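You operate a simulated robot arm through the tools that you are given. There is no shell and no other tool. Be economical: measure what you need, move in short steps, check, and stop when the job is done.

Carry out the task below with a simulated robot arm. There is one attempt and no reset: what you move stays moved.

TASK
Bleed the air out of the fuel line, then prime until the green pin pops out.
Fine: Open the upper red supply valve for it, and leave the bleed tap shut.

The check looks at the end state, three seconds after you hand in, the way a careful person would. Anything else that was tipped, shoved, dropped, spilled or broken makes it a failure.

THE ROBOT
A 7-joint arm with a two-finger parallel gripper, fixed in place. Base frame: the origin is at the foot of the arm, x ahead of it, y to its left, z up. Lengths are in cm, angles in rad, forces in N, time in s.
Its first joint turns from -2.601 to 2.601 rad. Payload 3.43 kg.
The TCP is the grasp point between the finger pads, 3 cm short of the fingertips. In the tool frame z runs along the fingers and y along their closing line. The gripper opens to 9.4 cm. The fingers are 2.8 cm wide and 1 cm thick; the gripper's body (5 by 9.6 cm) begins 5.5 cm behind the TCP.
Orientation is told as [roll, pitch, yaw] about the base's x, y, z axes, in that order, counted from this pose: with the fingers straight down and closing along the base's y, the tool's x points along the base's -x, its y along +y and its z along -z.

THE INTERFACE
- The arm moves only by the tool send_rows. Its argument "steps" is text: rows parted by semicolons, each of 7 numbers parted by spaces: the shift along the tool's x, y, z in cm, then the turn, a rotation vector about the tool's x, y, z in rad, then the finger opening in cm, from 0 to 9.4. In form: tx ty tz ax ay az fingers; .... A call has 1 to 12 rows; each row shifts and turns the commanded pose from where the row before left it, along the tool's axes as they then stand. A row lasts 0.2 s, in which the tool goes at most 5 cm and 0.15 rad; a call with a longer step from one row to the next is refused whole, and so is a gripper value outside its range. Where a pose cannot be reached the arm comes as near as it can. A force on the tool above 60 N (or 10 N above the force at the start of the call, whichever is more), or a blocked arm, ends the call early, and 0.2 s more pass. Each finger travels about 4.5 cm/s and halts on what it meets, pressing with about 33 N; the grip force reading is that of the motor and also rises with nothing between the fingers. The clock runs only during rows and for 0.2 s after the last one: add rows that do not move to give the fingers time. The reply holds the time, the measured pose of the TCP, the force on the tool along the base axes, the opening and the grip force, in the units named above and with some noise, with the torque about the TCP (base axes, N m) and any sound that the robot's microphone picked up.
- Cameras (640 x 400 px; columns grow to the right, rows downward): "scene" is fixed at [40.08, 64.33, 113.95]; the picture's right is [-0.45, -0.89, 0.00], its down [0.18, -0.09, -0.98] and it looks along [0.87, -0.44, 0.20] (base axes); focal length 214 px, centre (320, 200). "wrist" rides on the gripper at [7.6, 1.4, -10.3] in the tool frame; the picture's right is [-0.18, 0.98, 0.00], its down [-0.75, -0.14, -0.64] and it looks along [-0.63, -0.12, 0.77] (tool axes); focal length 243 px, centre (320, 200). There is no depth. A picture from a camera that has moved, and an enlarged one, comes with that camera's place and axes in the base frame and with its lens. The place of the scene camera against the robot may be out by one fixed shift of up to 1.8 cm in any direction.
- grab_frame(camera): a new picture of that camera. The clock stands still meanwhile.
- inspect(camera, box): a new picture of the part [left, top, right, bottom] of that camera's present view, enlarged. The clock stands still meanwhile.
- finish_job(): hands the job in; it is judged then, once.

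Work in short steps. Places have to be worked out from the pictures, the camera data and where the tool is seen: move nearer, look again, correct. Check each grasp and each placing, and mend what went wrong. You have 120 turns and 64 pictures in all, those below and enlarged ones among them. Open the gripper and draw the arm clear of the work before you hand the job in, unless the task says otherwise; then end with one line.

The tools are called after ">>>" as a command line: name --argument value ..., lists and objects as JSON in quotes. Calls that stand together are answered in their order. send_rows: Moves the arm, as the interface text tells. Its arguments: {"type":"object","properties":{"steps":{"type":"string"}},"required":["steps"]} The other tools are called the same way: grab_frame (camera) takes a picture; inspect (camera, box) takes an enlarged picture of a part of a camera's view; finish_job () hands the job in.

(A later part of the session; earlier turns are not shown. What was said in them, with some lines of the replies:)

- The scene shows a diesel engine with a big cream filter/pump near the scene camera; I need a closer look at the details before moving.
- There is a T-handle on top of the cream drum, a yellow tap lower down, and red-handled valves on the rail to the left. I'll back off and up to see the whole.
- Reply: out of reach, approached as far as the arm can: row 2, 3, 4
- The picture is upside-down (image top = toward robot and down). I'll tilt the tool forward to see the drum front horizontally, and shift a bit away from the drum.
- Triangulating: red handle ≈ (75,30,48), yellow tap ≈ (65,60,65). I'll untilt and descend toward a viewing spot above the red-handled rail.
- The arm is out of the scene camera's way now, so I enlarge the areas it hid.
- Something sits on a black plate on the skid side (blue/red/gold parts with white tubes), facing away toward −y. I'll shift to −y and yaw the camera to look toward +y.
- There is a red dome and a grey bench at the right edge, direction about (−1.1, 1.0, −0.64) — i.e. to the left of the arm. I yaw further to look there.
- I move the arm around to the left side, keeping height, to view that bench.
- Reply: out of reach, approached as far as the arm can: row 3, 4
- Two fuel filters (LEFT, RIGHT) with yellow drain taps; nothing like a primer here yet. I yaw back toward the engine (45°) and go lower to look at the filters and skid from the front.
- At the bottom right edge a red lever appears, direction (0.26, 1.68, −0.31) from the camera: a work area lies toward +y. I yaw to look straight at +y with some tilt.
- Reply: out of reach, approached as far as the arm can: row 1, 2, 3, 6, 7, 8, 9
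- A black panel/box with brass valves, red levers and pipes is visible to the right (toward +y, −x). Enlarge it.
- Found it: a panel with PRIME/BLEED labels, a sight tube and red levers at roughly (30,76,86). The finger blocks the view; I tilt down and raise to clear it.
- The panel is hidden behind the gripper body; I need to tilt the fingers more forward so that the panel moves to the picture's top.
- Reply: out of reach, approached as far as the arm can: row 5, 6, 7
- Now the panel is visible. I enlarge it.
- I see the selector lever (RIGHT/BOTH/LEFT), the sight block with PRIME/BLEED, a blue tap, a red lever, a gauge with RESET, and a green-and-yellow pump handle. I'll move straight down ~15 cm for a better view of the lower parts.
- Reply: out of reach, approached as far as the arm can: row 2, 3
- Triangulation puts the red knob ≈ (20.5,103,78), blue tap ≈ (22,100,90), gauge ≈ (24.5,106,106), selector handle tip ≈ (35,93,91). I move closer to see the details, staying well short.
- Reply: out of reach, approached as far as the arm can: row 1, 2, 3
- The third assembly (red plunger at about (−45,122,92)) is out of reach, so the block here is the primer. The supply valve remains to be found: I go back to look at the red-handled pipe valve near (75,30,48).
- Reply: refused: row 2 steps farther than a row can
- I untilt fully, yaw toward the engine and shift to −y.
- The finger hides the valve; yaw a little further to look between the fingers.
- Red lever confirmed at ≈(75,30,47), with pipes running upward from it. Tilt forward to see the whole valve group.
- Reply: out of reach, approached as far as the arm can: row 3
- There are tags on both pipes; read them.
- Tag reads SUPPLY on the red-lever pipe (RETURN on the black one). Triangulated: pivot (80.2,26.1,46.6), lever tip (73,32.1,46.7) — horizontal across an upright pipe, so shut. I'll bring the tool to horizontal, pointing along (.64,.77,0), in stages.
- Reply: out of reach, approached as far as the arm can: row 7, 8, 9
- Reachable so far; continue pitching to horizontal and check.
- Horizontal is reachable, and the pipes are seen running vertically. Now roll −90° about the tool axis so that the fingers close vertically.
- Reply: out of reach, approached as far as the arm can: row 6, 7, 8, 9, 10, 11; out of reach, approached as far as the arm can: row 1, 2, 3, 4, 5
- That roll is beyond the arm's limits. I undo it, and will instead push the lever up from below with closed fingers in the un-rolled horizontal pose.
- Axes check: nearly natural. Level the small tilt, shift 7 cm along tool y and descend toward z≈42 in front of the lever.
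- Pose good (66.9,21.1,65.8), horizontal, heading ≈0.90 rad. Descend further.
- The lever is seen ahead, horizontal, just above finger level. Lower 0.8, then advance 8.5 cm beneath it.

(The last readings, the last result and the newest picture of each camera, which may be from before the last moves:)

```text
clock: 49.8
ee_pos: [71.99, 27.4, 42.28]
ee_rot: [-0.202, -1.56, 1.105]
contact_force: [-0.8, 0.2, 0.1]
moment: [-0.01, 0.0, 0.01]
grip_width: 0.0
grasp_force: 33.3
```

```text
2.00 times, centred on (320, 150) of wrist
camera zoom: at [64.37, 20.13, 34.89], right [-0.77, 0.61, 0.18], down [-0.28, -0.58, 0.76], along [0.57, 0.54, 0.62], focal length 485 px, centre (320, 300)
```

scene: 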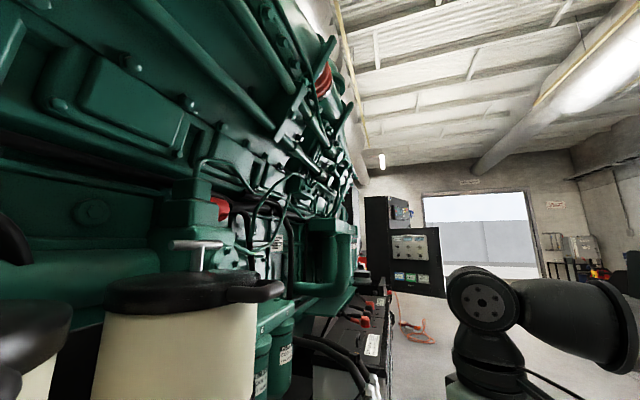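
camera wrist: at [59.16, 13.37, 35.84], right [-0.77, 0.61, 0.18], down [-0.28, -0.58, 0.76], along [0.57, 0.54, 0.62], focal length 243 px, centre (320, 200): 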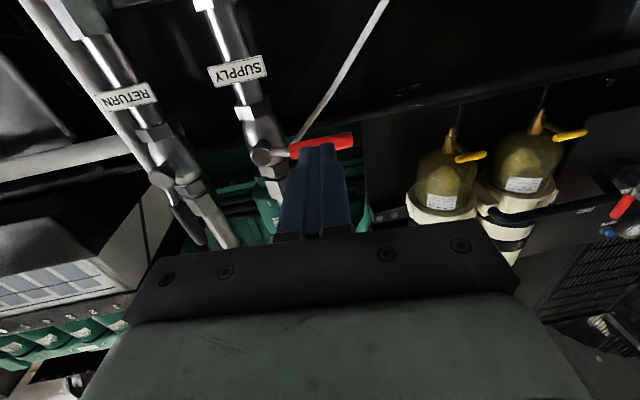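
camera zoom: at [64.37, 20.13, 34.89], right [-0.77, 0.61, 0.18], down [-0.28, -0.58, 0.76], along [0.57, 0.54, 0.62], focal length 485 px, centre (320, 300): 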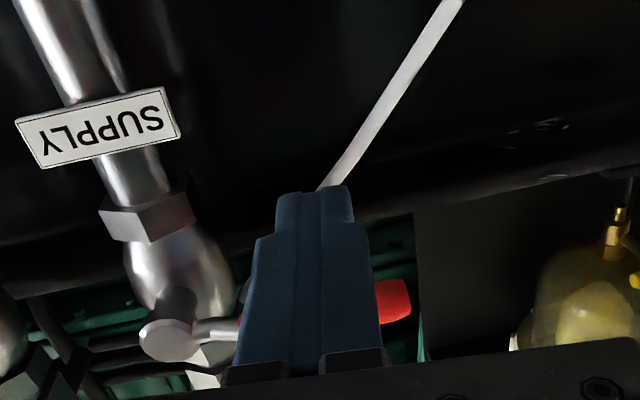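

Fingertips need ~2.2 cm more to be under the handle. Advance, then lift to contact and start the arc, watching force.

>>> send_rows --steps "0 0 2.2 0 0 0 0;-1 0 0 0 0 0 0;-1 0 0 0 0 0 0;-1.25 0.15 0 0 0 0 0;-1.25 0.15 0 0 0 0 0;0 0 0 0 0 0 0"

>>> inspect --camera "wrist" --box '[200, 50, 440, 250]'

```text
clock: 51.2
ee_pos: [73.07, 29.35, 46.8]
ee_rot: [-0.226, -1.56, 1.13]
contact_force: [-0.4, -0.2, -1.0]
moment: [-0.02, 0.0, 0.0]
grip_width: 0.0
grasp_force: 32.8
```

```text
2.00 times, centred on (320, 150) of wrist
camera zoom: at [65.43, 22.08, 39.44], right [-0.77, 0.61, 0.18], down [-0.28, -0.58, 0.76], along [0.57, 0.54, 0.62], focal length 485 px, centre (320, 300)
```

zoom: 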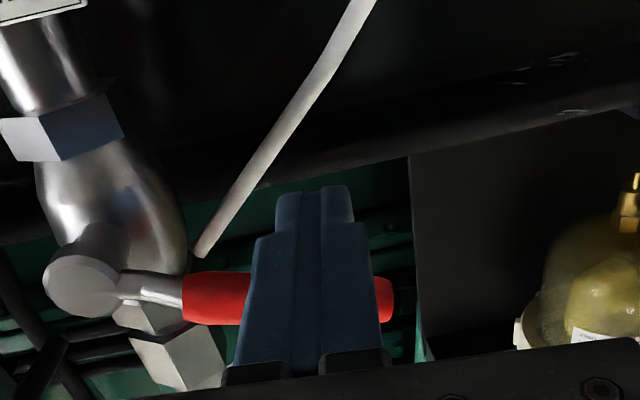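

Position estimates fit a lever already raised ~20° with almost no resistance. Continue the arc.

>>> send_rows --steps "-1.3 -0.25 0 0 0 0 0;-1.2 -0.25 0 0 0 0 0;-1.1 -0.65 0 0 0 0 0;-1.1 -0.65 0 0 0 0 0;0 0 0 0 0 0 0"

>>> inspect --camera "wrist" --box '[200, 50, 440, 250]'

```text
clock: 52.4
ee_pos: [74.64, 28.28, 51.65]
ee_rot: [-0.221, -1.562, 1.126]
contact_force: [0.0, -0.1, 0.0]
moment: [-0.02, 0.0, -0.02]
grip_width: 0.0
grasp_force: 32.9
```

```text
2.00 times, centred on (320, 150) of wrist
camera zoom: at [66.98, 21.02, 44.19], right [-0.77, 0.61, 0.18], down [-0.28, -0.58, 0.76], along [0.57, 0.54, 0.62], focal length 485 px, centre (320, 300)
```

zoom: 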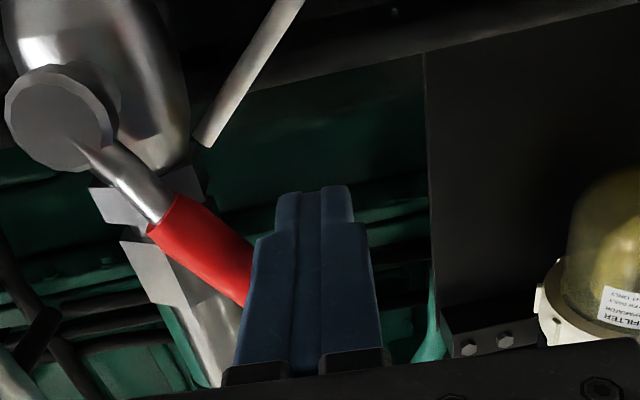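

The lever turns upward freely, now ~50°. Finish the arc toward vertical.

>>> send_rows --steps "-0.65 -0.75 0 0 0 0 0;-0.65 -0.75 0 0 0 0 0;-0.4 -1 0 0 0 0 0;-0.3 -1 0 0 0 0 0;0 -0.7 0 0 0 0 0;0 0 0 0 0 0 0"

>>> inspect --camera "wrist" --box '[200, 50, 440, 250]'

```text
clock: 53.8
ee_pos: [77.6, 25.79, 53.55]
ee_rot: [-0.361, -1.559, 1.272]
contact_force: [-28.7, 20.0, -2.6]
moment: [0.18, 0.26, 0.3]
grip_width: 0.0
grasp_force: 33.5
```

```text
2.00 times, centred on (320, 150) of wrist
camera zoom: at [70.04, 18.55, 46.19], right [-0.78, 0.6, 0.18], down [-0.28, -0.59, 0.76], along [0.57, 0.54, 0.62], focal length 485 px, centre (320, 300)
```

zoom: 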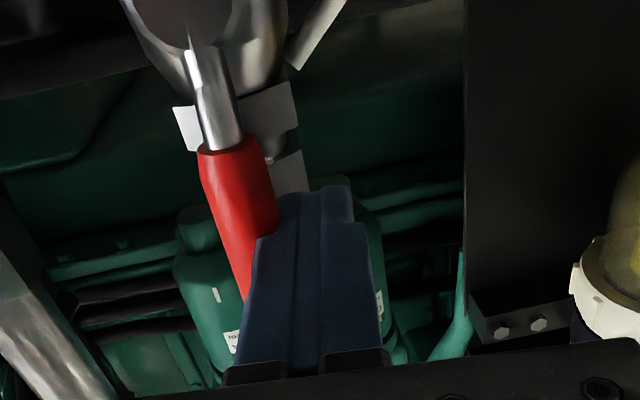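

A firm stop (35 N) is felt. Back off and check that the lever lines up with the pipe.

>>> send_rows --steps "0 0.8 0 0 0 0 0;0 0 -4 0 0 0 0;0 0 -4 0 0 0 0;0 0 -4 0 0 0 0;0 0 0 0 0 0 0"

>>> inspect --camera "wrist" --box '[120, 0, 440, 240]'

```text
clock: 55.0
ee_pos: [69.79, 16.7, 53.55]
ee_rot: [-0.234, -1.559, 1.138]
contact_force: [0.9, -0.1, -0.6]
moment: [-0.03, -0.02, 0.02]
grip_width: 0.02
grasp_force: 33.3
```

```text
1.67 times, centred on (280, 120) of wrist
camera zoom: at [62.19, 9.46, 46.23], right [-0.77, 0.61, 0.18], down [-0.28, -0.58, 0.76], along [0.57, 0.54, 0.62], focal length 404 px, centre (387, 333)
```

zoom: 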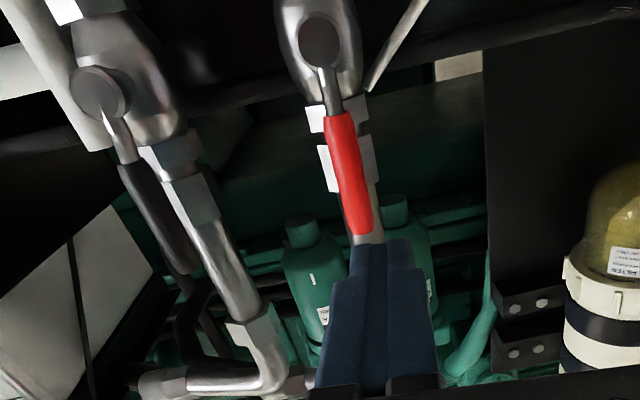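

Supply lever is now in line with its pipe (open). Next: raise and carry the tool round to the primer panel, horizontal facing +y.

>>> send_rows --steps "-4.5 0 -1 0 0 0 0;-4.5 0 -1 0 0 0 0;-4.5 0 -1 0 0 0 0;-4.5 0 0 0 0 0 0;-4.5 0 0 0 0 0 0;-4.5 0 0 0 0 0 0;-4.5 0 0 0 0 0 0;0 0 0 0 0 0 0"

>>> send_rows --steps "0 4.8 -0.3 -0.11 0 0 0;0 4.8 0 -0.11 0 0 0;0 4.8 0.3 -0.11 0 0 0;0 4.7 0.6 -0.11 0 0 0;0 4.7 1 -0.11 0 0 0;0 4.6 1.3 -0.11 0 0 0;0 4.5 1.8 0 0 0 0;0 4.5 1.8 0 0 0 0;0 0 0 0 0 0 0"

```text
clock: 56.8
ee_pos: [68.16, 14.72, 85.26]
ee_rot: [-0.187, -1.558, 1.09]
contact_force: [-0.5, -0.8, 0.3]
moment: [-0.02, 0.0, 0.0]
grip_width: 0.0
grasp_force: 33.3
```

```text
clock: 58.8
ee_pos: [49.27, 34.89, 79.29]
ee_rot: [0.449, -1.56, 1.116]
contact_force: [-0.2, -0.3, -0.2]
moment: [0.02, 0.03, 0.01]
grip_width: 0.0
grasp_force: 33.0
out of reach, approached as far as the arm can: row 2, 3, 4, 5, 6, 7, 8
```

Heading is now +y. Continue toward (22,72,82).

>>> send_rows --steps "0 3 3.6 0 0 0 0;0 3 3.6 0 0 0 0;0 3 3.6 0 0 0 0;0 3 3.6 0 0 0 0;0 3 3.6 0 0 0 0;0 3 3.6 0 0 0 0;0 3 3.6 0 0 0 0;0 3 3.6 0 0 0 0;0 0 0 0 0 0 0"

>>> grab_frame --camera "wrist"

```text
clock: 60.8
ee_pos: [27.38, 65.06, 77.99]
ee_rot: [0.422, -1.559, 1.144]
contact_force: [-0.2, 0.5, 0.7]
moment: [-0.01, 0.03, 0.0]
grip_width: 0.01
grasp_force: 33.4
out of reach, approached as far as the arm can: row 1, 2, 3
```

```text
19 pictures are left
camera wrist: at [25.72, 54.68, 70.7], right [-0.98, 0.01, 0.19], down [0.14, -0.64, 0.76], along [0.13, 0.77, 0.62], focal length 243 px, centre (320, 200)
```

wrist: 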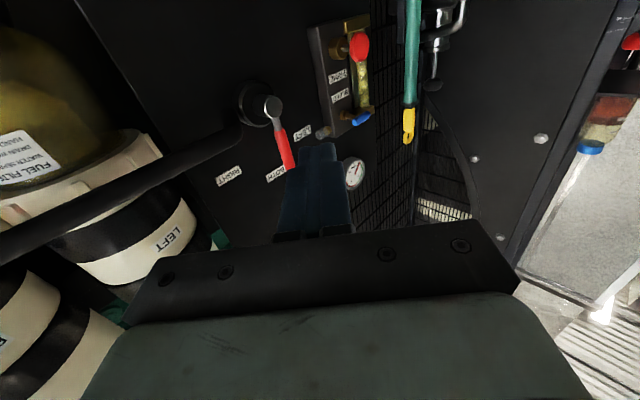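

>>> inspect --camera "wrist" --box '[300, 10, 390, 150]'

```text
2.86 times, centred on (345, 80) of wrist
camera zoom: at [25.72, 54.68, 70.7], right [-0.98, 0.01, 0.19], down [0.14, -0.64, 0.76], along [0.13, 0.77, 0.62], focal length 693 px, centre (249, 543)
```

zoom: 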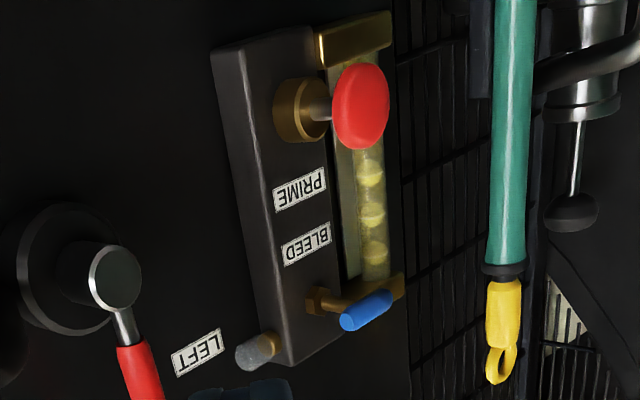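

Working in the panel frame (into-panel direction n≈(.64,.77)): bleed lever pivot ≈(23.1,100.7,89.8), pointing (−.7,.7,0) horizontally = shut across the vertical sight tube; prime knob centre ≈(20.7,102.7,77.7). I move to (6,86,86.5) and turn heading to 0.88.

>>> send_rows --steps "-1.2 3 3 0 0 0 0;-1.2 3 3 0 0 0 0;-1.2 3 3 0 0 0 0;-1.2 3 3 0 0 0 0;-1.2 3 3 0 0 0 0;-1.2 3 3 0 0 0 0;-1.2 3 3 0 0 0 0;0 0 0 0 0 0 0"

>>> send_rows --steps "0 0 0 0.136 0 0 0;0 0 0 0.136 0 0 0;0 0 0 0.136 0 0 0;0 0 0 0.136 0 0 0;0 0 0 0.136 0 0 0;0 0 0 0 0 0 0"

>>> grab_frame --camera "wrist"

```text
clock: 62.6
ee_pos: [7.71, 86.13, 86.53]
ee_rot: [0.31, -1.554, 1.269]
contact_force: [-0.3, 0.4, 0.0]
moment: [0.02, -0.03, -0.02]
grip_width: 0.0
grasp_force: 32.9
out of reach, approached as far as the arm can: row 7
```

```text
clock: 64.0
ee_pos: [6.97, 86.16, 85.24]
ee_rot: [0.152, -1.498, 1.452]
contact_force: [0.0, -0.5, -0.3]
moment: [0.02, 0.02, -0.02]
grip_width: 0.0
grasp_force: 32.3
out of reach, approached as far as the arm can: row 1, 2, 3, 4, 5
```

```text
17 pictures are left
camera wrist: at [5.68, 75.24, 78.54], right [-0.98, -0.02, 0.19], down [0.17, -0.58, 0.8], along [0.1, 0.81, 0.57], focal length 243 px, centre (320, 200)
```

wrist: 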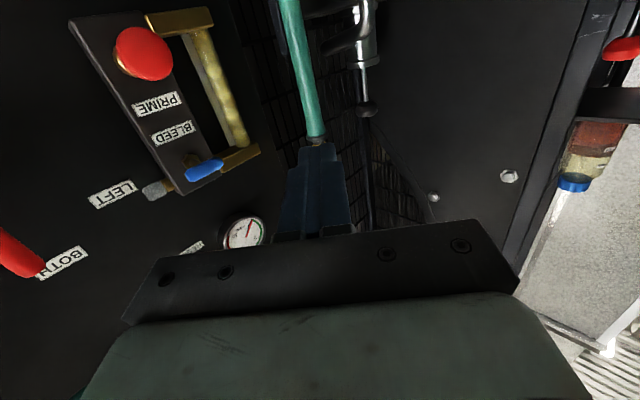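

Heading 0.88 isn't reachable here; heading +y works. With the wide baseline I refine: bleed pivot (23.2,100.3,89.5), lever tip (19.8,102.5,89.5), knob face (21.1,100.9,77.4). Move to a pre-pose (20.8,93,86).

>>> send_rows --steps "-0.2 -3.45 1.7 0 -0.06 0 0;-0.2 -3.45 1.7 0 0 0 0;-0.2 -3.45 1.7 0 0 0 0;-0.2 -3.45 1.7 0 0 0 0;0 0 0 0 0 0 0"

>>> grab_frame --camera "wrist"

```text
clock: 65.2
ee_pos: [20.56, 93.33, 85.63]
ee_rot: [0.744, -1.555, 0.862]
contact_force: [0.0, 0.0, 0.4]
moment: [0.0, -0.01, -0.01]
grip_width: 0.0
grasp_force: 33.1
```

```text
16 pictures are left
camera wrist: at [19.28, 82.86, 78.38], right [-0.98, -0.03, 0.2], down [0.17, -0.63, 0.76], along [0.1, 0.78, 0.62], focal length 243 px, centre (320, 200)
```

wrist: 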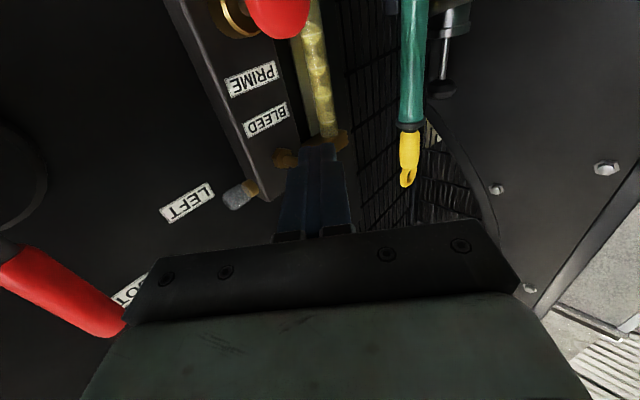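

The finger is in front of/below the blue lever as planned. Advance 6.5 cm and then lift gently.

>>> send_rows --steps "0 0 2.2 0 0 0 0;0 0 2.2 0 0 0 0;0 0 2.1 0 0 0 0;0 0 0 0 0 0 0"

>>> inspect --camera "wrist" --box '[200, 60, 400, 240]'

```text
clock: 66.2
ee_pos: [20.36, 99.85, 85.57]
ee_rot: [0.732, -1.556, 0.87]
contact_force: [0.3, 0.2, -0.2]
moment: [-0.03, -0.01, -0.01]
grip_width: 0.0
grasp_force: 33.3
```

```text
2.22 times, centred on (300, 150) of wrist
camera zoom: at [19.03, 89.42, 78.24], right [-0.98, -0.03, 0.19], down [0.17, -0.63, 0.76], along [0.1, 0.78, 0.62], focal length 539 px, centre (364, 311)
```

zoom: 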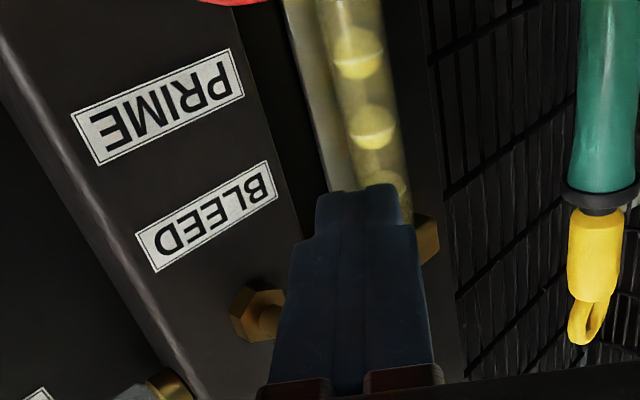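

No contact. Lift in small steps along the arc.

>>> send_rows --steps "-1 0 0 0 0 0 0;-0.8 0 0 0 0 0 0;-0.9 0.3 0.2 0 0 0 0;-0.9 0.2 0.2 0 0 0 0;0 0 0 0 0 0 0"

>>> inspect --camera "wrist" --box '[200, 60, 400, 240]'

```text
clock: 67.1
ee_pos: [20.21, 99.89, 87.43]
ee_rot: [0.332, -1.542, 1.26]
contact_force: [0.2, 1.3, -12.3]
moment: [-0.32, 0.03, 0.16]
grip_width: 0.0
grasp_force: 32.5
stopped in row 4: the force on the tool passed its limit at 72 N (the readings are from after the stop); the commanded pose is now the measured one
```

```text
2.22 times, centred on (300, 150) of wrist
camera zoom: at [18.84, 89.4, 80.28], right [-0.98, -0.02, 0.19], down [0.16, -0.62, 0.77], along [0.11, 0.79, 0.61], focal length 539 px, centre (364, 311)
```

zoom: 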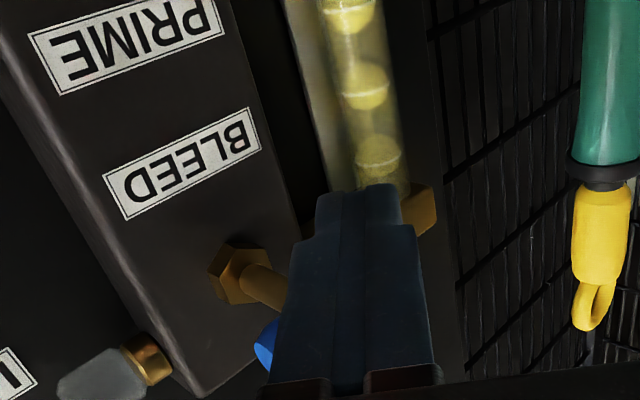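

72 N stop right at lever contact: it doesn't go up. Lever presumably turns downward; back off, go over it and push down.

>>> send_rows --steps "1.2 0 0 0 0 0 0;0 0 -3 0 0 0 0;0 0 -3 0 0 0 0;-2.5 0 0 0 0 0 0;-2.5 0 0 0 0 0 0;-2.3 0 0 0 0 0 0;0 0 0 0 0 0 0"

>>> grab_frame --camera "wrist"

```text
clock: 68.7
ee_pos: [20.4, 94.05, 94.03]
ee_rot: [0.347, -1.543, 1.248]
contact_force: [0.5, -0.5, -0.4]
moment: [0.0, 0.03, -0.01]
grip_width: 0.01
grasp_force: 33.2
```

```text
13 pictures are left
camera wrist: at [19.05, 83.48, 86.71], right [-0.98, -0.02, 0.19], down [0.16, -0.62, 0.77], along [0.11, 0.79, 0.61], focal length 243 px, centre (320, 200)
```

wrist: 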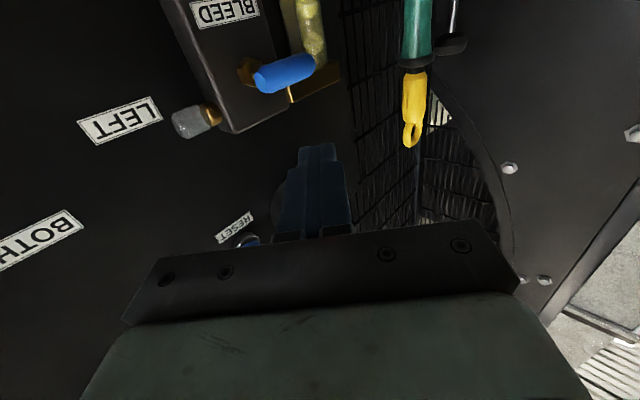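

The lever is unmoved. Advance above it and push down gently.

>>> send_rows --steps "0 0 3 0 0 0 0;0 0 3 0 0 0 0;1 0 0 0 0 0 0;1 0 0 0 0 0 0;0.8 0.2 0.1 0 0 0 0;0.8 0.2 0.1 0 0 0 0;0 0 0 0 0 0 0"

>>> inspect --camera "wrist" --box '[180, 20, 400, 240]'

```text
clock: 70.3
ee_pos: [19.75, 100.25, 90.13]
ee_rot: [0.348, -1.544, 1.247]
contact_force: [-0.7, 0.0, 0.4]
moment: [-0.03, 0.01, 0.03]
grip_width: 0.01
grasp_force: 32.9
```

```text
1.82 times, centred on (290, 130) of wrist
camera zoom: at [18.39, 89.66, 82.92], right [-0.98, -0.02, 0.19], down [0.16, -0.62, 0.77], along [0.11, 0.79, 0.61], focal length 441 px, centre (374, 327)
```

zoom: 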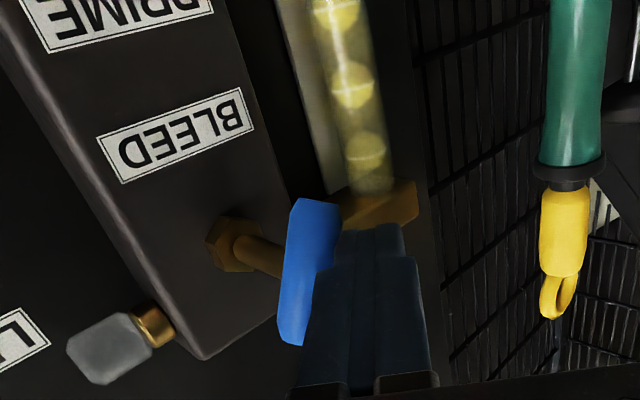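

The blue lever swings down freely. Continue the arc to its stop.

>>> send_rows --steps "0.9 -0.1 -0.05 0 0 0 0;0.9 -0.3 -0.2 0 0 0 0;0.7 -0.5 -0.3 0 0 0 0;0.5 -0.5 -0.3 0 0 0 0;0 -0.5 -0.3 0 0 0 0;0 0 0 0 0 0 0"

>>> inspect --camera "wrist" --box '[180, 20, 400, 240]'

```text
clock: 71.5
ee_pos: [20.44, 99.33, 87.3]
ee_rot: [0.262, -1.552, 1.356]
contact_force: [-12.6, 4.1, -3.3]
moment: [-0.14, -0.12, 0.27]
grip_width: 0.0
grasp_force: 32.9
stopped in row 5: the force on the tool passed its limit at 66 N (the readings are from after the stop); the commanded pose is now the measured one
```

```text
1.82 times, centred on (290, 130) of wrist
camera zoom: at [19.4, 88.89, 80.04], right [-0.98, -0.04, 0.19], down [0.18, -0.62, 0.76], along [0.08, 0.78, 0.62], focal length 441 px, centre (374, 327)
```

zoom: 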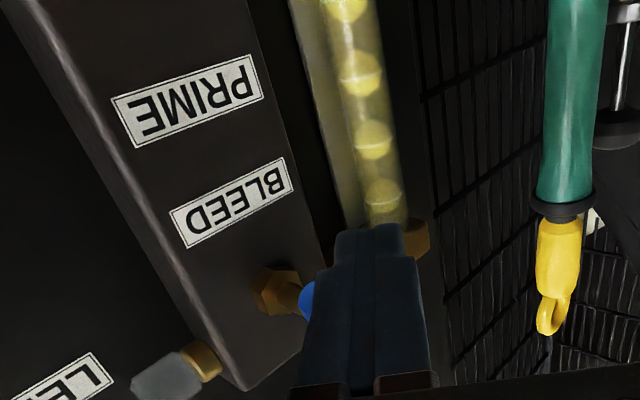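

Bleed tap at its open stop. Retreat and move down in front of the PRIME knob.

>>> send_rows --steps "0 0.8 0 0 0 0 0;0 0.5 -2.5 0 0 0 0;0 0.5 -2.5 0 0 0 0;3.3 0 0 0 0 0 0;3.3 0 0 0 0 0 0;3.2 0 0 0 0 0 0;0 0 0 0 0 0 0"

>>> grab_frame --camera "wrist"

```text
clock: 73.1
ee_pos: [18.89, 94.17, 77.69]
ee_rot: [0.32, -1.554, 1.297]
contact_force: [-0.1, 0.4, -0.7]
moment: [-0.04, 0.04, 0.0]
grip_width: 0.0
grasp_force: 33.0
```

```text
10 pictures are left
camera wrist: at [17.88, 83.65, 70.34], right [-0.98, -0.04, 0.19], down [0.17, -0.62, 0.76], along [0.09, 0.78, 0.62], focal length 243 px, centre (320, 200)
```

wrist: 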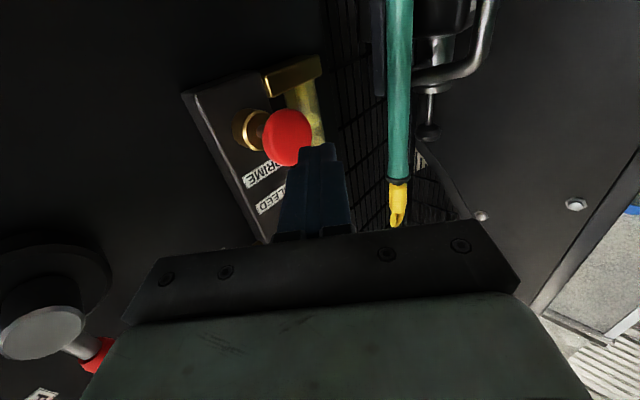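

The ray confirms the knob at (21.1,100.9,77.5); the fingertips are lined up along the push axis, ~4 cm away. Push in along n and read the force.

>>> send_rows --steps "0 -0.75 0.94 0 0 0 0;0 -0.75 0.94 0 0 0 0;0 -0.62 0.78 0 0 0 0;0 -0.31 0.39 0 0 0 0;0 -0.31 0.39 0 0 0 0;0 -0.31 0.39 0 0 0 0;0 0 0 0 0 0 0"

```text
clock: 74.7
ee_pos: [21.83, 98.05, 77.69]
ee_rot: [0.309, -1.549, 1.309]
contact_force: [0.8, -15.1, -1.8]
moment: [-0.12, 0.03, -0.16]
grip_width: 0.0
grasp_force: 33.9
```

Contact with ~15 N of spring force. Push further in small steps.

>>> send_rows --steps "0 -0.25 0.31 0 0 0 0;0 -0.25 0.31 0 0 0 0;0 -0.25 0.31 0 0 0 0;0 0 0 0 0 0 0"

```text
clock: 75.4
ee_pos: [21.96, 98.19, 77.63]
ee_rot: [0.261, -1.553, 1.36]
contact_force: [-8.5, -17.3, 3.5]
moment: [0.11, -0.02, 0.17]
grip_width: 0.04
grasp_force: 32.9
stopped in row 3: the force on the tool passed its limit at 65 N (the readings are from after the stop); the commanded pose is now the measured one
```

Hard stop reached (65 N). Release by 3 cm and inspect the sight tube.

>>> send_rows --steps "0 0.62 -0.78 0 0 0 0;0 0.62 -0.78 0 0 0 0;0 0.62 -0.78 0 0 0 0;0 0 0 0 0 0 0"

>>> inspect --camera "wrist" --box '[190, 30, 350, 250]'

```text
clock: 76.4
ee_pos: [20.43, 95.97, 77.7]
ee_rot: [0.254, -1.552, 1.365]
contact_force: [-0.2, 0.8, 0.0]
moment: [-0.03, 0.01, 0.02]
grip_width: 0.0
grasp_force: 33.3
```

```text
1.82 times, centred on (270, 140) of wrist
camera zoom: at [19.32, 85.49, 70.25], right [-0.98, -0.04, 0.19], down [0.17, -0.62, 0.76], along [0.08, 0.78, 0.62], focal length 441 px, centre (411, 309)
```

zoom: 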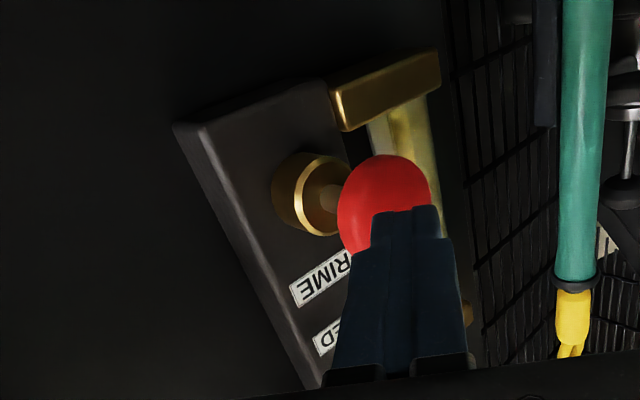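

The knob springs back. Do full strokes of ~2.65 cm, two per call.

>>> send_rows --steps "0 -0.82 1.03 0 0 0 0;0 -0.82 1.03 0 0 0 0;0 0 0 0 0 0 0;0 0.82 -1.03 0 0 0 0;0 0.82 -1.03 0 0 0 0;0 0 0 0 0 0 0;0 -0.82 1.03 0 0 0 0;0 -0.82 1.03 0 0 0 0;0 0 0 0 0 0 0;0 0.82 -1.03 0 0 0 0;0 0.82 -1.03 0 0 0 0;0 0 0 0 0 0 0"

```text
clock: 79.0
ee_pos: [20.39, 96.0, 77.48]
ee_rot: [0.257, -1.553, 1.364]
contact_force: [0.2, -0.5, -0.8]
moment: [0.01, 0.01, -0.02]
grip_width: 0.01
grasp_force: 33.4
```

Do two more strokes then look from the left side.

>>> send_rows --steps "0 -0.83 1.04 0 0 0 0;0 -0.83 1.04 0 0 0 0;0 0 0 0 0 0 0;0 0.85 -1.06 0 0 0 0;0 0.85 -1.06 0 0 0 0;0 0 0 0 0 0 0;0 -0.83 1.04 0 0 0 0;0 -0.83 1.04 0 0 0 0;0 0 0 0 0 0 0;0 0.85 -1.06 0 0 0 0;0 0.85 -1.06 0 0 0 0;0 0 0 0 0 0 0"

>>> send_rows --steps "0 2 -2 0 0 0 0;0 3 -2 0 0 0 0;0 3 -2 0 0 0 0;0 3 -1 0 0 0 0;-2 0 0 0 0 0 0;-2 0 0 0 0 0 0;0 0 0 0 0 0 0"

>>> inspect --camera "wrist" --box '[80, 0, 320, 240]'

```text
clock: 81.6
ee_pos: [20.35, 95.92, 77.55]
ee_rot: [0.26, -1.552, 1.358]
contact_force: [-0.8, 0.2, 0.5]
moment: [0.01, 0.03, 0.01]
grip_width: 0.01
grasp_force: 33.3
```

```text
clock: 83.2
ee_pos: [9.79, 88.43, 81.77]
ee_rot: [0.278, -1.551, 1.342]
contact_force: [0.6, -0.3, 0.3]
moment: [0.01, 0.04, 0.0]
grip_width: 0.0
grasp_force: 33.3
```

```text
1.67 times, centred on (200, 120) of wrist
camera zoom: at [8.67, 77.95, 74.45], right [-0.98, -0.04, 0.19], down [0.18, -0.62, 0.76], along [0.08, 0.78, 0.62], focal length 404 px, centre (520, 333)
```

zoom: 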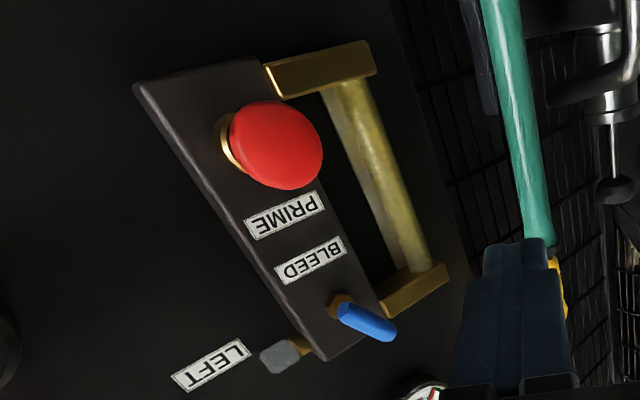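

The tube now looks free of bubbles. Zoom on the tap and tube to be sure of both.

>>> inspect --camera "wrist" --box '[170, 20, 260, 150]'

```text
3.08 times, centred on (215, 85) of wrist
camera zoom: at [8.67, 77.95, 74.45], right [-0.98, -0.04, 0.19], down [0.18, -0.62, 0.76], along [0.08, 0.78, 0.62], focal length 746 px, centre (643, 554)
```

zoom: 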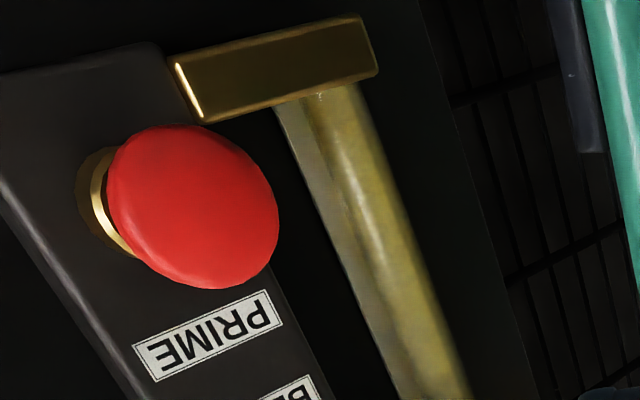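

The tube is bubble-free. I need the tap's exact present attitude before shutting it.

>>> inspect --camera "wrist" --box '[160, 130, 260, 240]'

```text
3.64 times, centred on (210, 185) of wrist
camera zoom: at [8.67, 77.95, 74.45], right [-0.98, -0.04, 0.19], down [0.18, -0.62, 0.76], along [0.08, 0.78, 0.62], focal length 882 px, centre (720, 254)
```

zoom: 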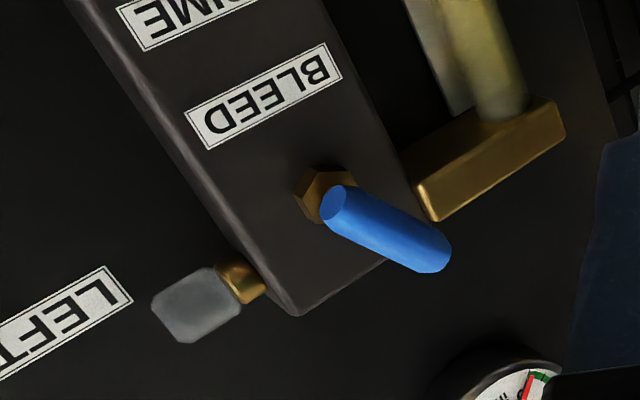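

So the handle is a T-bar centred at ≈(21.5,101.4,89.5), now upright; shut = horizontal stop, with the upper end moving back toward +x. I go to its −x side at height 90 and will push the upper end over.

>>> send_rows --steps "-2.1 -2.28 1.4 0 0 0 0;-2.1 -2.28 1.4 0 0 0 0;-2.1 -2.28 1.4 0 0 0 0;-2.1 -2.28 1.4 0 0 0 0;0 0 3 0 0 0 0;0 0 3.2 0 0 0 0;0 0 0 0 0 0 0"

```text
clock: 84.8
ee_pos: [18.28, 100.81, 89.79]
ee_rot: [0.258, -1.552, 1.359]
contact_force: [0.3, -0.1, -0.4]
moment: [0.04, -0.01, -0.01]
grip_width: 0.0
grasp_force: 33.0
```

No contact. Start the closing arc.

>>> send_rows --steps "-0.3 -0.6 -0.4 0 0 0 0;-0.3 -0.64 -0.48 0 0 0 0;-0.7 -0.4 -0.3 0 0 0 0;-0.8 -0.86 -0.64 0 0 0 0;0 0 0 0 0 0 0"

>>> inspect --camera "wrist" --box '[180, 0, 400, 220]'

```text
clock: 86.0
ee_pos: [20.78, 99.17, 92.08]
ee_rot: [0.279, -1.553, 1.343]
contact_force: [-7.6, -3.9, 1.0]
moment: [-0.03, 0.1, 0.09]
grip_width: 0.01
grasp_force: 33.2
```

```text
1.82 times, centred on (290, 110) of wrist
camera zoom: at [19.71, 88.64, 84.79], right [-0.98, -0.05, 0.19], down [0.18, -0.62, 0.76], along [0.08, 0.78, 0.62], focal length 441 px, centre (374, 364)
```

zoom: 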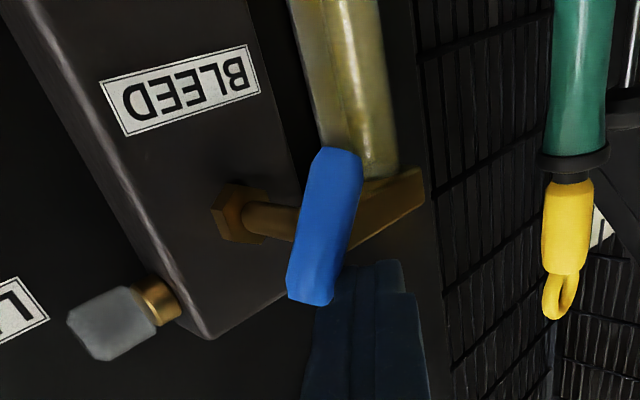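

The finger bears on the bar's upper end. Continue pushing it over to horizontal.

>>> send_rows --steps "-0.05 -0.55 -0.4 0 0 0 0;0 -0.55 -0.4 0 0 0 0;0.2 -0.5 -0.36 0 0 0 0;0.3 -0.5 -0.36 0 0 0 0;0.3 0 0 0 0 0 0;0 0 0 0 0 0 0"

>>> inspect --camera "wrist" --box '[180, 0, 400, 220]'

```text
clock: 87.4
ee_pos: [22.92, 97.74, 91.54]
ee_rot: [0.374, -1.555, 1.247]
contact_force: [-1.2, 14.8, 38.3]
moment: [1.38, 0.12, 0.08]
grip_width: 0.0
grasp_force: 33.4
```

```text
1.82 times, centred on (290, 110) of wrist
camera zoom: at [21.92, 87.28, 84.26], right [-0.98, -0.05, 0.19], down [0.18, -0.62, 0.76], along [0.08, 0.78, 0.62], focal length 441 px, centre (374, 364)
```

zoom: 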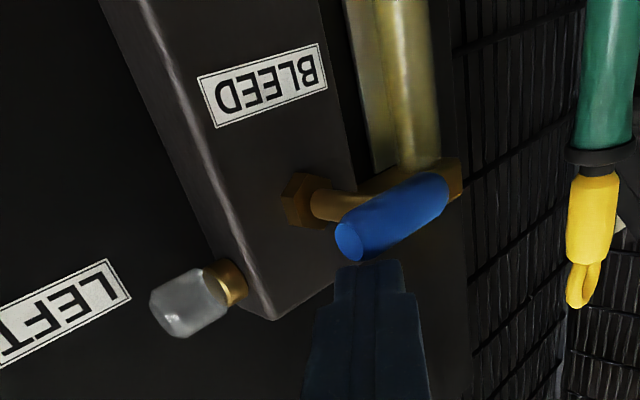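

Firm stop at horizontal (38 N): bleed tap shut. Retreat and return to the PRIME knob.

>>> send_rows --steps "-0.8 0 0 0 0 0 0;0 1 -3.5 0 0 0 0;0 3 0 0 0 0 0;3.6 0 0 0 0 0 0;3.6 0 0 0 0 0 0;3.7 0 0 0 0 0 0;3.7 0 0 0 0 0 0;0 0 0 0 0 0 0"

```text
clock: 89.2
ee_pos: [19.14, 93.85, 77.45]
ee_rot: [0.265, -1.551, 1.355]
contact_force: [-0.5, -0.2, -0.7]
moment: [0.01, -0.01, 0.01]
grip_width: 0.0
grasp_force: 33.4
```

Approach stroke start and pump two strokes, watching for a click.

>>> send_rows --steps "0 -1.26 2.12 0 0 0 0;0 -0.83 1.04 0 0 0 0;0 -0.83 1.04 0 0 0 0;0 0 0 0 0 0 0;0 0.85 -1.06 0 0 0 0;0 0.85 -1.06 0 0 0 0;0 0 0 0 0 0 0;0 -0.83 1.04 0 0 0 0;0 -0.83 1.04 0 0 0 0;0 0 0 0 0 0 0;0 0.85 -1.06 0 0 0 0;0 0.85 -1.06 0 0 0 0"

>>> send_rows --steps "0 -0.83 1.04 0 0 0 0;0 -0.83 1.04 0 0 0 0;0 0 0 0 0 0 0;0 0.83 -1.04 0 0 0 0;0 0.83 -1.04 0 0 0 0;0 0 0 0 0 0 0;0 -0.83 1.04 0 0 0 0;0 -0.83 1.04 0 0 0 0;0 0 0 0 0 0 0;0 0.83 -1.04 0 0 0 0;0 0.83 -1.04 0 0 0 0;0 0 0 0 0 0 0"

```text
clock: 91.8
ee_pos: [20.21, 95.94, 77.6]
ee_rot: [0.282, -1.552, 1.34]
contact_force: [0.0, -0.5, -0.2]
moment: [-0.01, 0.0, -0.02]
grip_width: 0.0
grasp_force: 33.4
```

```text
clock: 92.4
ee_pos: [21.32, 97.08, 77.45]
ee_rot: [0.056, -1.553, 1.57]
contact_force: [-9.6, -19.4, 2.6]
moment: [0.06, -0.03, 0.18]
grip_width: 0.0
grasp_force: 33.1
stopped in row 3: the force on the tool passed its limit at 70 N (the readings are from after the stop); the commanded pose is now the measured one
```

The knob has gone firm (70 N, short stroke) — the line is under pressure. Retreat to the left viewing spot and check the pin.

>>> send_rows --steps "0 0.83 -1.04 0 0 0 0;0 0.83 -1.04 0 0 0 0;0 2 -2 0 0 0 0;0 3 -2 0 0 0 0;0 3 -2 0 0 0 0;0 2 -1 0 0 0 0;-2 0 0 0 0 0 0;-2 0 0 0 0 0 0;0 0 0 0 0 0 0"

>>> inspect --camera "wrist" --box '[120, 10, 300, 240]'

```text
clock: 94.4
ee_pos: [10.28, 87.84, 81.67]
ee_rot: [0.114, -1.55, 1.509]
contact_force: [-0.1, -0.4, -0.2]
moment: [-0.01, -0.02, 0.0]
grip_width: 0.0
grasp_force: 33.3
```

```text
1.74 times, centred on (210, 125) of wrist
camera zoom: at [9.32, 77.27, 74.37], right [-0.98, -0.05, 0.19], down [0.18, -0.62, 0.77], along [0.08, 0.78, 0.62], focal length 422 px, centre (511, 330)
```

zoom: 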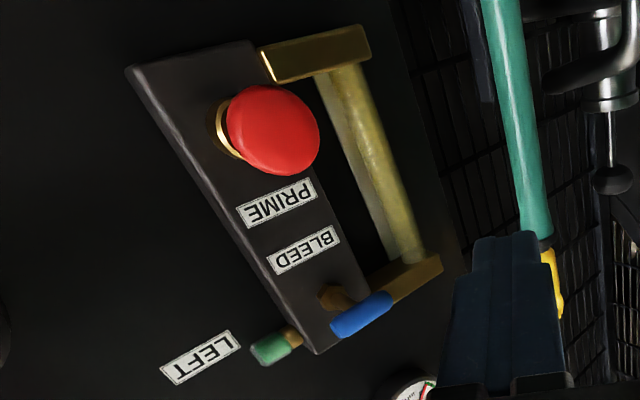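

Green pin is out, the tube is clear, the tap is shut. Draw the arm back, open the gripper and verify once more.

>>> send_rows --steps "0 0 -4 0 0 0 3;0 0 -4 0 0 0 6;0 0 -4 0 0 0 9;0 0 -4 0 0 0 9;0 0 0 0 0 0 9;0 0 0 0 0 0 9;0 0 0 0 0 0 9"

>>> inspect --camera "wrist" --box '[160, 0, 330, 130]'

```text
clock: 96.0
ee_pos: [11.09, 71.97, 81.87]
ee_rot: [0.118, -1.55, 1.502]
contact_force: [0.3, -0.7, -0.1]
moment: [-0.03, 0.03, 0.0]
grip_width: 8.99
grasp_force: 0.1
```

```text
3.08 times, centred on (245, 65) of wrist
camera zoom: at [10.06, 61.35, 74.59], right [-0.98, -0.05, 0.19], down [0.18, -0.62, 0.77], along [0.08, 0.78, 0.62], focal length 746 px, centre (551, 615)
```

zoom: 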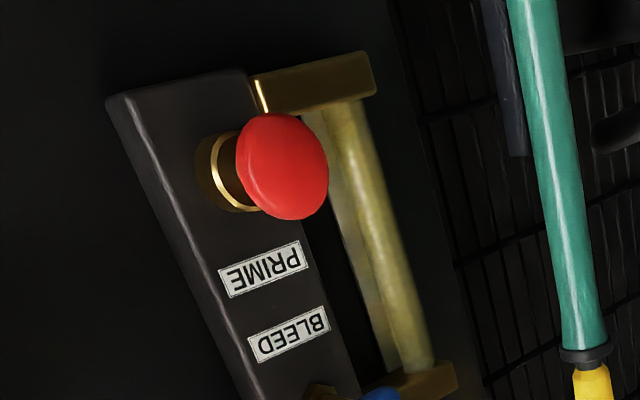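

The sight tube is clear and the arm is clear of the work with the gripper open; hand in.

>>> finish_job

```text
The job is handed in.
```

The fuel line is bled and primed: the sight tube is free of bubbles, the green pin is out, the red supply valve is open and the bleed tap is shut. I saw only one red-handled valve tagged SUPPLY, so I took that as the upper one.
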